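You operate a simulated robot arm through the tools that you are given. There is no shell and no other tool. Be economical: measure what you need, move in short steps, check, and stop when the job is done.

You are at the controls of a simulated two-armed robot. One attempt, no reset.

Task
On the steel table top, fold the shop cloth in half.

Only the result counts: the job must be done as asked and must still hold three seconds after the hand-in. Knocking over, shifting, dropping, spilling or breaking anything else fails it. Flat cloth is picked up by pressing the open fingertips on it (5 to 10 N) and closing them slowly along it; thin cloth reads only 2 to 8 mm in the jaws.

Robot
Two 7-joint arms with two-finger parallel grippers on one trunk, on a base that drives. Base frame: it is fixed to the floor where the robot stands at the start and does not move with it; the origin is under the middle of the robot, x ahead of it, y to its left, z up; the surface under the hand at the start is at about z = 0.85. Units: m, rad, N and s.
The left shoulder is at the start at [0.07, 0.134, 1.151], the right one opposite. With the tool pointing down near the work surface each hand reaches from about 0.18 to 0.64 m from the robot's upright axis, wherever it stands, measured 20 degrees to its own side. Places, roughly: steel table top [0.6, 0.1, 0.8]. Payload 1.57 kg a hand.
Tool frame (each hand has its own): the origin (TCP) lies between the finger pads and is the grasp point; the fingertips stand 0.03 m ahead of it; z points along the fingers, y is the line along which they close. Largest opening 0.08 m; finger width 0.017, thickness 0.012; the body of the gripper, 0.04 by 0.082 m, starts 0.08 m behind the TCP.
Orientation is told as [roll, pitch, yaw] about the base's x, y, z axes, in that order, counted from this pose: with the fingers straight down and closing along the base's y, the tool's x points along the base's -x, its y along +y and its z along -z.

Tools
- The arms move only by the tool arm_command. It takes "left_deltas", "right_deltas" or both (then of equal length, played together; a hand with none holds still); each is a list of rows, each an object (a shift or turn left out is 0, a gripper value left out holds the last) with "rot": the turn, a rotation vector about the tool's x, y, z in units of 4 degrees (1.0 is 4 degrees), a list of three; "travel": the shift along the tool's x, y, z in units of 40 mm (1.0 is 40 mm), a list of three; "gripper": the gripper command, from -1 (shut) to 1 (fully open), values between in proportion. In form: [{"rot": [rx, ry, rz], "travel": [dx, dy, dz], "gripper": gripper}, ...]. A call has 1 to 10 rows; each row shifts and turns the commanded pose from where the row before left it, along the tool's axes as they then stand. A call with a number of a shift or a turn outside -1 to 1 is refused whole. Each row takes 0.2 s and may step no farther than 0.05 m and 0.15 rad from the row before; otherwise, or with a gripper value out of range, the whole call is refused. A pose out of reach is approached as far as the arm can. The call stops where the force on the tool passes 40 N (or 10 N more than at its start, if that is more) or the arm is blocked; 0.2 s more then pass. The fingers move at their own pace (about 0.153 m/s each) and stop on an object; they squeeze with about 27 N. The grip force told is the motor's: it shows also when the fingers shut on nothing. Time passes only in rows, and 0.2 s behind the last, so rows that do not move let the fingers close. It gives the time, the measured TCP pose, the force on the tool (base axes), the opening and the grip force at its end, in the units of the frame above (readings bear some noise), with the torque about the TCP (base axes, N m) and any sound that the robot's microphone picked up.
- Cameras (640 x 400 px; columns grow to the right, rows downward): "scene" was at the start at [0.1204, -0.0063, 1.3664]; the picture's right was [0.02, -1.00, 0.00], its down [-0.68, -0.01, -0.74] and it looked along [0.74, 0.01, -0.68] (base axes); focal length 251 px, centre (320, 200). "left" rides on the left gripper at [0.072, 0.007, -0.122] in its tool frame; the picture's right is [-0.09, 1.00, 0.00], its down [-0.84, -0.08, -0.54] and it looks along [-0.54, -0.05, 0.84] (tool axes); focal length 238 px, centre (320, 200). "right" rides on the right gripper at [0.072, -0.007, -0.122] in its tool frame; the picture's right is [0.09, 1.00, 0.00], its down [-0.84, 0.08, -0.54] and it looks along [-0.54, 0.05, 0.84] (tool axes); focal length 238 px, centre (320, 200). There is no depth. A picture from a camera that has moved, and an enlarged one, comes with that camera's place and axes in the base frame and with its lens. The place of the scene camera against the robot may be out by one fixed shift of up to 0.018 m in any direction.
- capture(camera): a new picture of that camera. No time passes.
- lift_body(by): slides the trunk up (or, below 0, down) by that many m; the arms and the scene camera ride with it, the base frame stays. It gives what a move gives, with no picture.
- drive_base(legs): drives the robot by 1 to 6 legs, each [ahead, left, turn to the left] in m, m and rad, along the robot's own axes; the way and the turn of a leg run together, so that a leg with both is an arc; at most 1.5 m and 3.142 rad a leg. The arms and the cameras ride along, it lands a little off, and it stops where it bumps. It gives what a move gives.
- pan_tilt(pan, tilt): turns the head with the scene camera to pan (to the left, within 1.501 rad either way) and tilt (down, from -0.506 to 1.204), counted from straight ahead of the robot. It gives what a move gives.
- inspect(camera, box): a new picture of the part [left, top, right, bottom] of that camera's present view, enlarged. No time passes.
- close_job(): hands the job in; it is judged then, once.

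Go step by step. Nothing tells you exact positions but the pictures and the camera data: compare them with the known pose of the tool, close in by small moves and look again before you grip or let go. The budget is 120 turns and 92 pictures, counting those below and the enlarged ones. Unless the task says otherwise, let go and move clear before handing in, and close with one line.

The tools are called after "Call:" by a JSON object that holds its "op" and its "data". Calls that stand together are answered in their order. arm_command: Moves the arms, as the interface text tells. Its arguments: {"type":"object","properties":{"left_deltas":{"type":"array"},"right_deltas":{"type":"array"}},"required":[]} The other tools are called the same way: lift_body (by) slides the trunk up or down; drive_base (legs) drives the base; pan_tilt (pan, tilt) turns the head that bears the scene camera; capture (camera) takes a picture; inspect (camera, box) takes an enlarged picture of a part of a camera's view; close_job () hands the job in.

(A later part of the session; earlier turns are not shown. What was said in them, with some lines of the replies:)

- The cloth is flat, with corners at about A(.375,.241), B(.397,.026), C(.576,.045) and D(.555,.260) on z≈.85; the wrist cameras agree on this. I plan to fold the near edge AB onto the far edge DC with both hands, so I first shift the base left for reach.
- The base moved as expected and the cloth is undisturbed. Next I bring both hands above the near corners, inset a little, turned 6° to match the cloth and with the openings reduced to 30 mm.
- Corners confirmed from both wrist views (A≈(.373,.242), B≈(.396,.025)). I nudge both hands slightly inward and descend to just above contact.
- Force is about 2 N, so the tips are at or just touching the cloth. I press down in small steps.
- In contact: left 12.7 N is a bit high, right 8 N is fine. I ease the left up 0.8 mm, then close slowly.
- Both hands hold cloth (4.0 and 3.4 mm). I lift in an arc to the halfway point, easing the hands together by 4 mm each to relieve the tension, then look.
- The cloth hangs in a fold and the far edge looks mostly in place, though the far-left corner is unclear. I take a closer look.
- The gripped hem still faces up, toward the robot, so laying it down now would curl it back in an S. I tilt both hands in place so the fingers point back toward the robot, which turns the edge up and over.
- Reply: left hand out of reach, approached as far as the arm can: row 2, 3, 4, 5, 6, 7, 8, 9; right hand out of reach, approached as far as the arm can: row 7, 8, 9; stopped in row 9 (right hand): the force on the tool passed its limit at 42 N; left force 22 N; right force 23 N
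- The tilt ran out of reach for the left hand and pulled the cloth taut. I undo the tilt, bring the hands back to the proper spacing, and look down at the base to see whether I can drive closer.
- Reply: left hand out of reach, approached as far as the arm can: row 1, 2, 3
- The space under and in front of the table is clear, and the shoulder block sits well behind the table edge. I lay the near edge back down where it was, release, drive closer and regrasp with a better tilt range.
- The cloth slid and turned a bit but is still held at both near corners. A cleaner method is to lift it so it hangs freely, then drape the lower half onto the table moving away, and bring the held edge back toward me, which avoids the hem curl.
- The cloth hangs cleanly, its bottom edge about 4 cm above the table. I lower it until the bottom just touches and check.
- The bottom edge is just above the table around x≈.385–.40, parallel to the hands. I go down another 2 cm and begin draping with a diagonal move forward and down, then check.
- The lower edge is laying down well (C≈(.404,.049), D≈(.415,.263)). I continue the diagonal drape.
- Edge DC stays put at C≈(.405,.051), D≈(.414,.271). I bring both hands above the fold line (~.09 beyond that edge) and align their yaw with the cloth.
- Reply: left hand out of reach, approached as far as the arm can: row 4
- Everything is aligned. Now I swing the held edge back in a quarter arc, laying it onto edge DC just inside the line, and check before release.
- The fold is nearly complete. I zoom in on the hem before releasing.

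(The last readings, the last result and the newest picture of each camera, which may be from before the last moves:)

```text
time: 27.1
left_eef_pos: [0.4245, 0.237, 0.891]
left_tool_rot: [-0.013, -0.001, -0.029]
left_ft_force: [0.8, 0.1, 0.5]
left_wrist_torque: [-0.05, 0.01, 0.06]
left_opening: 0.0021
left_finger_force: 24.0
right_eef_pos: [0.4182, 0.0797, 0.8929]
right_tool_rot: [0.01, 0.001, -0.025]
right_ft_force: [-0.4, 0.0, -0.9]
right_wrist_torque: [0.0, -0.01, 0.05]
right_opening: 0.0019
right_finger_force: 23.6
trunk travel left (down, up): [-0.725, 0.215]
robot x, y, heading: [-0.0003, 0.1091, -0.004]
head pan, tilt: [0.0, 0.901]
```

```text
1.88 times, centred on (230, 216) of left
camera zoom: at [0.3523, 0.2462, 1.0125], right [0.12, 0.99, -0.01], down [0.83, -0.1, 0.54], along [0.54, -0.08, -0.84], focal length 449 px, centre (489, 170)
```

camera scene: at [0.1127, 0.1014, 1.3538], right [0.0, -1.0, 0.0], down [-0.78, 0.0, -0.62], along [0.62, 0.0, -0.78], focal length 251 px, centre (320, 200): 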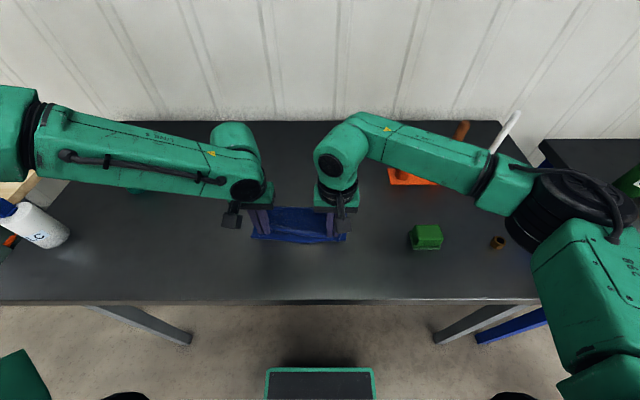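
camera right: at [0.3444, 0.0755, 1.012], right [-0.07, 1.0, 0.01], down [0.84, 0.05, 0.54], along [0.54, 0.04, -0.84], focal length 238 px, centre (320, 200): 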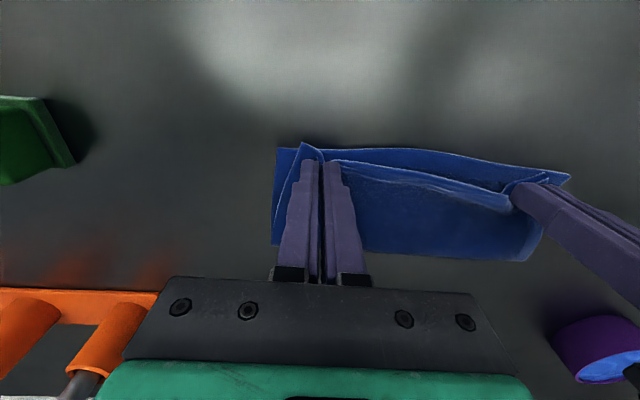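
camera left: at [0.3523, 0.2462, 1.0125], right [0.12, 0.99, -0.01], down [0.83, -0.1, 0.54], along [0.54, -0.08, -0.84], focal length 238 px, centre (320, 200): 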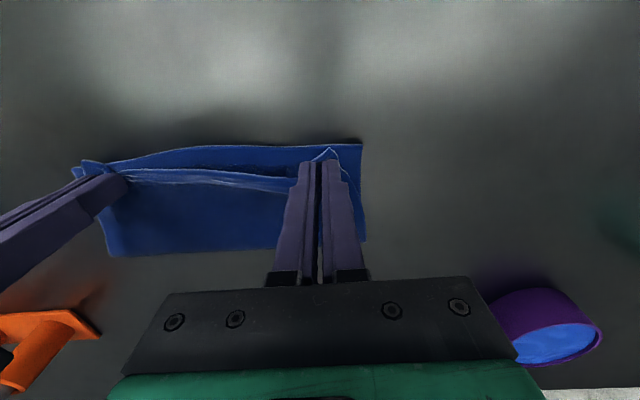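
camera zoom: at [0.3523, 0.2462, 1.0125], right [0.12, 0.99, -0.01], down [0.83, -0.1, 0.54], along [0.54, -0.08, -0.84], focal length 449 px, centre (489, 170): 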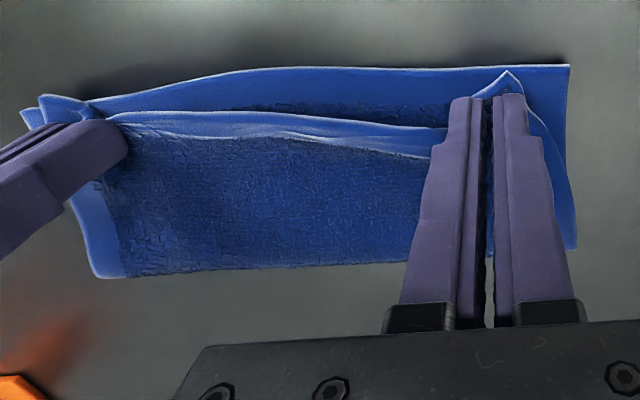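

The top hem sits slightly short of the lower edge in the middle, so I pull both hands back 8 mm, lower 4 mm, then open slowly.

Call:
{"op": "arm_command", "data": {"left_deltas": [{"travel": [0.1, 0, 0.05]}, {"travel": [0.1, 0, 0.05]}, {}, {"gripper": -0.9}, {"gripper": -0.8}, {"gripper": -0.7}, {"gripper": -0.6}, {"gripper": -0.5}, {}], "right_deltas": [{"travel": [0.1, 0, 0.07]}, {"travel": [0.1, 0, 0.07]}, {}, {"gripper": -0.9}, {"gripper": -0.8}, {"gripper": -0.7}, {"gripper": -0.6}, {"gripper": -0.5}, {}]}}

Call:
{"op": "capture", "data": {"camera": "right"}}

Call:
{"op": "capture", "data": {"camera": "left"}}

```text
time: 29.1
left_eef_pos: [0.4171, 0.2372, 0.8878]
left_tool_rot: [-0.012, -0.003, -0.031]
left_ft_force: [-0.4, -0.7, 0.3]
left_wrist_torque: [-0.02, 0.01, 0.01]
left_opening: 0.0193
left_finger_force: 0.0
right_eef_pos: [0.4088, 0.0816, 0.8872]
right_tool_rot: [0.01, -0.001, -0.026]
right_ft_force: [-0.5, 0.9, 3.5]
right_wrist_torque: [-0.01, 0.0, 0.01]
right_opening: 0.0164
right_finger_force: 0.1
trunk travel left (down, up): [-0.725, 0.215]
robot x, y, heading: [-0.0031, 0.1104, -0.005]
head pan, tilt: [0.0, 0.901]
```

```text
55 pictures are left
camera right: at [0.3354, 0.0766, 1.0073], right [-0.07, 1.0, 0.01], down [0.84, 0.05, 0.54], along [0.54, 0.04, -0.84], focal length 238 px, centre (320, 200)
```

right: 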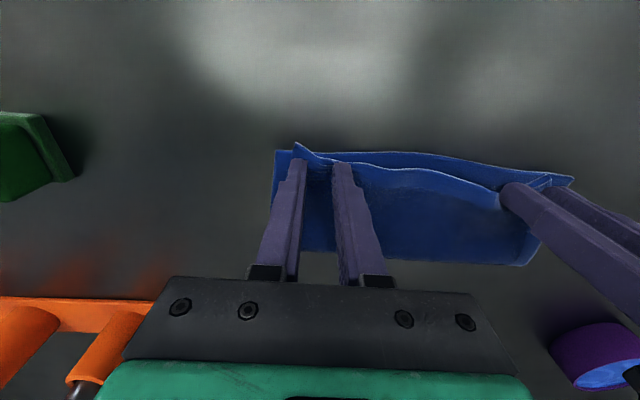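

```text
54 pictures are left
camera left: at [0.3437, 0.2467, 1.0086], right [0.12, 0.99, -0.01], down [0.83, -0.1, 0.54], along [0.54, -0.08, -0.84], focal length 238 px, centre (320, 200)
```

left: 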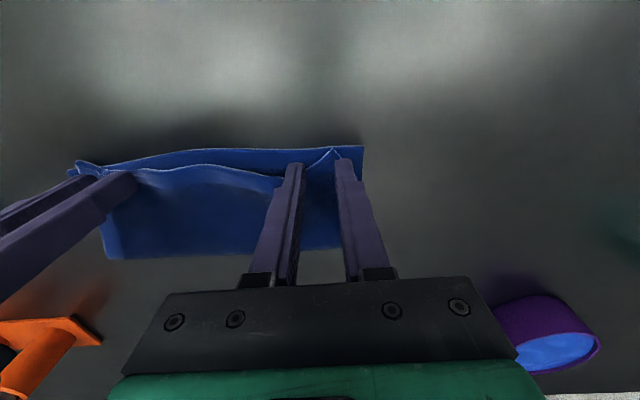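

Both hands have released and the cloth is spreading out. I lift straight up and away to look.

Call:
{"op": "arm_command", "data": {"left_deltas": [{"travel": [0, 0, -0.1], "gripper": -0.4}, {"travel": [0, 0, -0.2]}, {"travel": [0, 0, -0.5]}, {"travel": [0, 0, -0.8]}, {"travel": [0, 0.3, -0.9]}, {"travel": [0, 0.8, -0.8]}, {"travel": [0, 0.9, -0.7]}, {"travel": [0, 1, 0]}, {}], "right_deltas": [{"travel": [0, 0, -0.1], "gripper": -0.4}, {"travel": [0, 0, -0.2]}, {"travel": [0, 0, -0.5]}, {"travel": [0, 0, -0.8]}, {"travel": [0, 0, -0.9]}, {"travel": [0, -0.4, -0.8]}, {"travel": [0, -0.6, -0.7]}, {"travel": [0, -0.6, 0]}, {}]}}

Call:
{"op": "capture", "data": {"camera": "scene"}}

Call:
{"op": "capture", "data": {"camera": "right"}}

Call:
{"op": "capture", "data": {"camera": "left"}}

```text
time: 31.1
left_eef_pos: [0.4182, 0.3594, 1.0457]
left_tool_rot: [-0.011, 0.0, -0.031]
left_ft_force: [-0.2, 0.4, 0.7]
left_wrist_torque: [0.02, -0.04, -0.02]
left_opening: 0.0241
left_finger_force: 0.0
right_eef_pos: [0.4081, 0.0144, 1.0451]
right_tool_rot: [0.01, 0.001, -0.026]
right_ft_force: [0.4, -0.2, 0.1]
right_wrist_torque: [-0.01, 0.02, 0.02]
right_opening: 0.0243
right_finger_force: 0.0
trunk travel left (down, up): [-0.725, 0.215]
robot x, y, heading: [0.0006, 0.1133, 0.006]
head pan, tilt: [0.0, 0.901]
```

```text
53 pictures are left
camera scene: at [0.113, 0.1012, 1.3538], right [0.0, -1.0, 0.0], down [-0.78, 0.0, -0.62], along [0.62, 0.0, -0.78], focal length 251 px, centre (320, 200)
```

scene: 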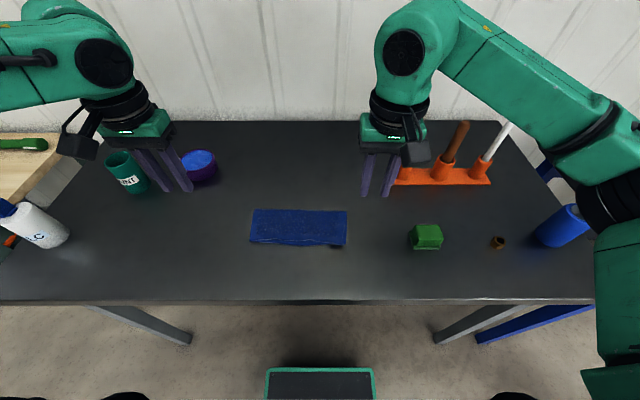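

```text
52 pictures are left
camera right: at [0.3351, 0.01, 1.1657], right [-0.07, 1.0, 0.01], down [0.84, 0.05, 0.54], along [0.54, 0.04, -0.84], focal length 238 px, centre (320, 200)
```

right: 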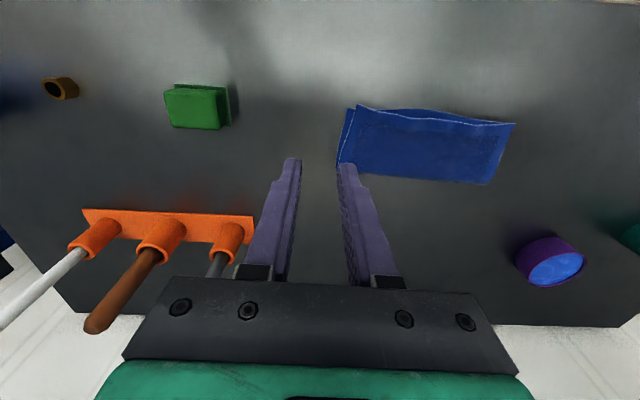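

```text
51 pictures are left
camera left: at [0.3463, 0.3695, 1.1656], right [0.12, 0.99, -0.01], down [0.83, -0.1, 0.54], along [0.54, -0.08, -0.84], focal length 238 px, centre (320, 200)
```

left: 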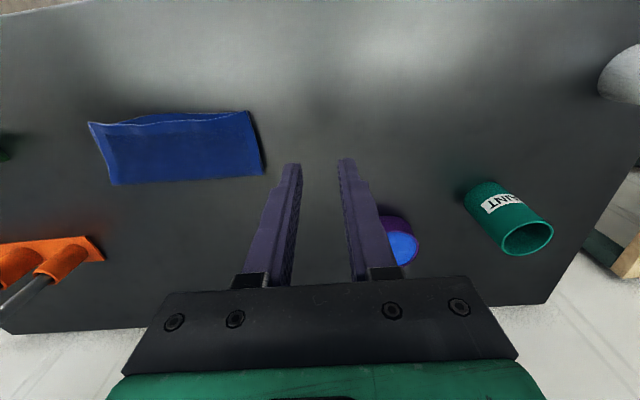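

Excellent, it lies as a neat half-fold. A last zoom to check the corner alignment.

Call:
{"op": "inspect", "data": {"camera": "right", "box": [320, 85, 540, 222]}}

Call:
{"op": "inspect", "data": {"camera": "left", "box": [70, 85, 290, 222]}}

Call:
{"op": "inspect", "data": {"camera": "scene", "box": [220, 180, 380, 280]}}

```text
2.91 times, centred on (430, 154) of right
camera zoom: at [0.3351, 0.01, 1.1657], right [-0.07, 1.0, 0.01], down [0.84, 0.05, 0.54], along [0.54, 0.04, -0.84], focal length 693 px, centre (0, 335)
```

zoom: 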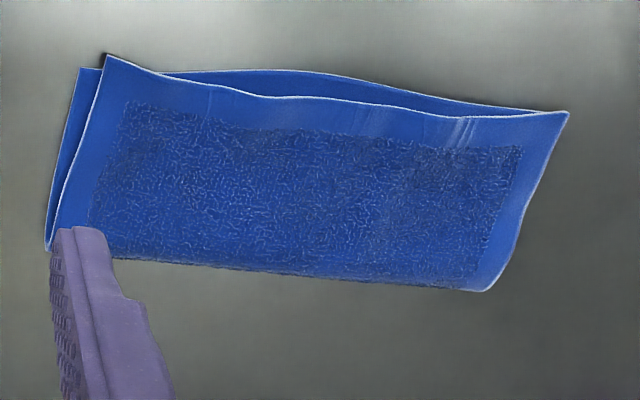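

```text
2.91 times, centred on (180, 154) of left
camera zoom: at [0.3463, 0.3695, 1.1656], right [0.12, 0.99, -0.01], down [0.83, -0.1, 0.54], along [0.54, -0.08, -0.84], focal length 693 px, centre (727, 335)
```

zoom: 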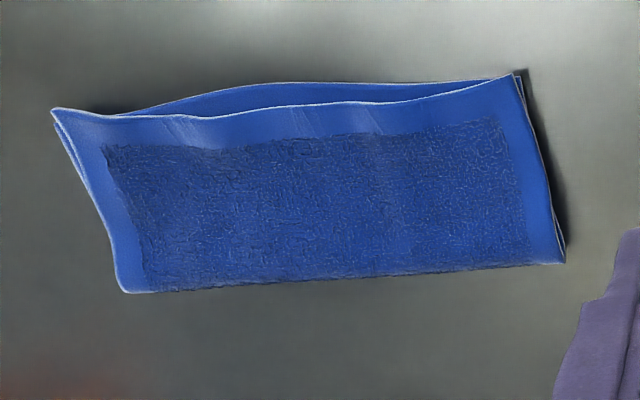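

```text
4.00 times, centred on (300, 230) of scene
camera zoom: at [0.113, 0.1012, 1.3538], right [0.0, -1.0, 0.0], down [-0.78, 0.0, -0.62], along [0.62, 0.0, -0.78], focal length 1005 px, centre (400, 80)
```

zoom: 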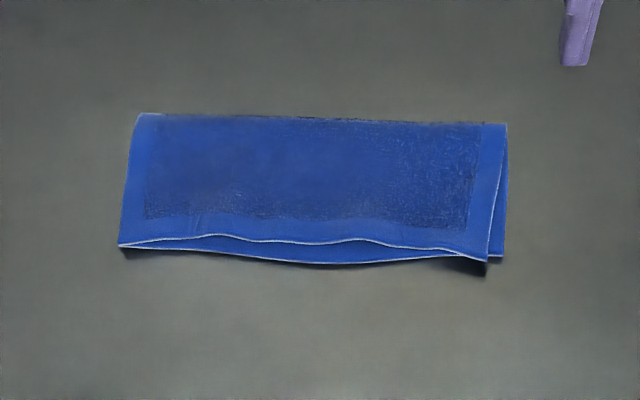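

The corners match to within about 1 cm, the hands are clear, and nothing else has moved, so I hand it in.

Call:
{"op": "close_job", "data": {}}

```text
The job is handed in.
```

The shop cloth is folded in half on the steel table top, with its corners matching to about 1 cm; both hands are clear and nothing else was disturbed.
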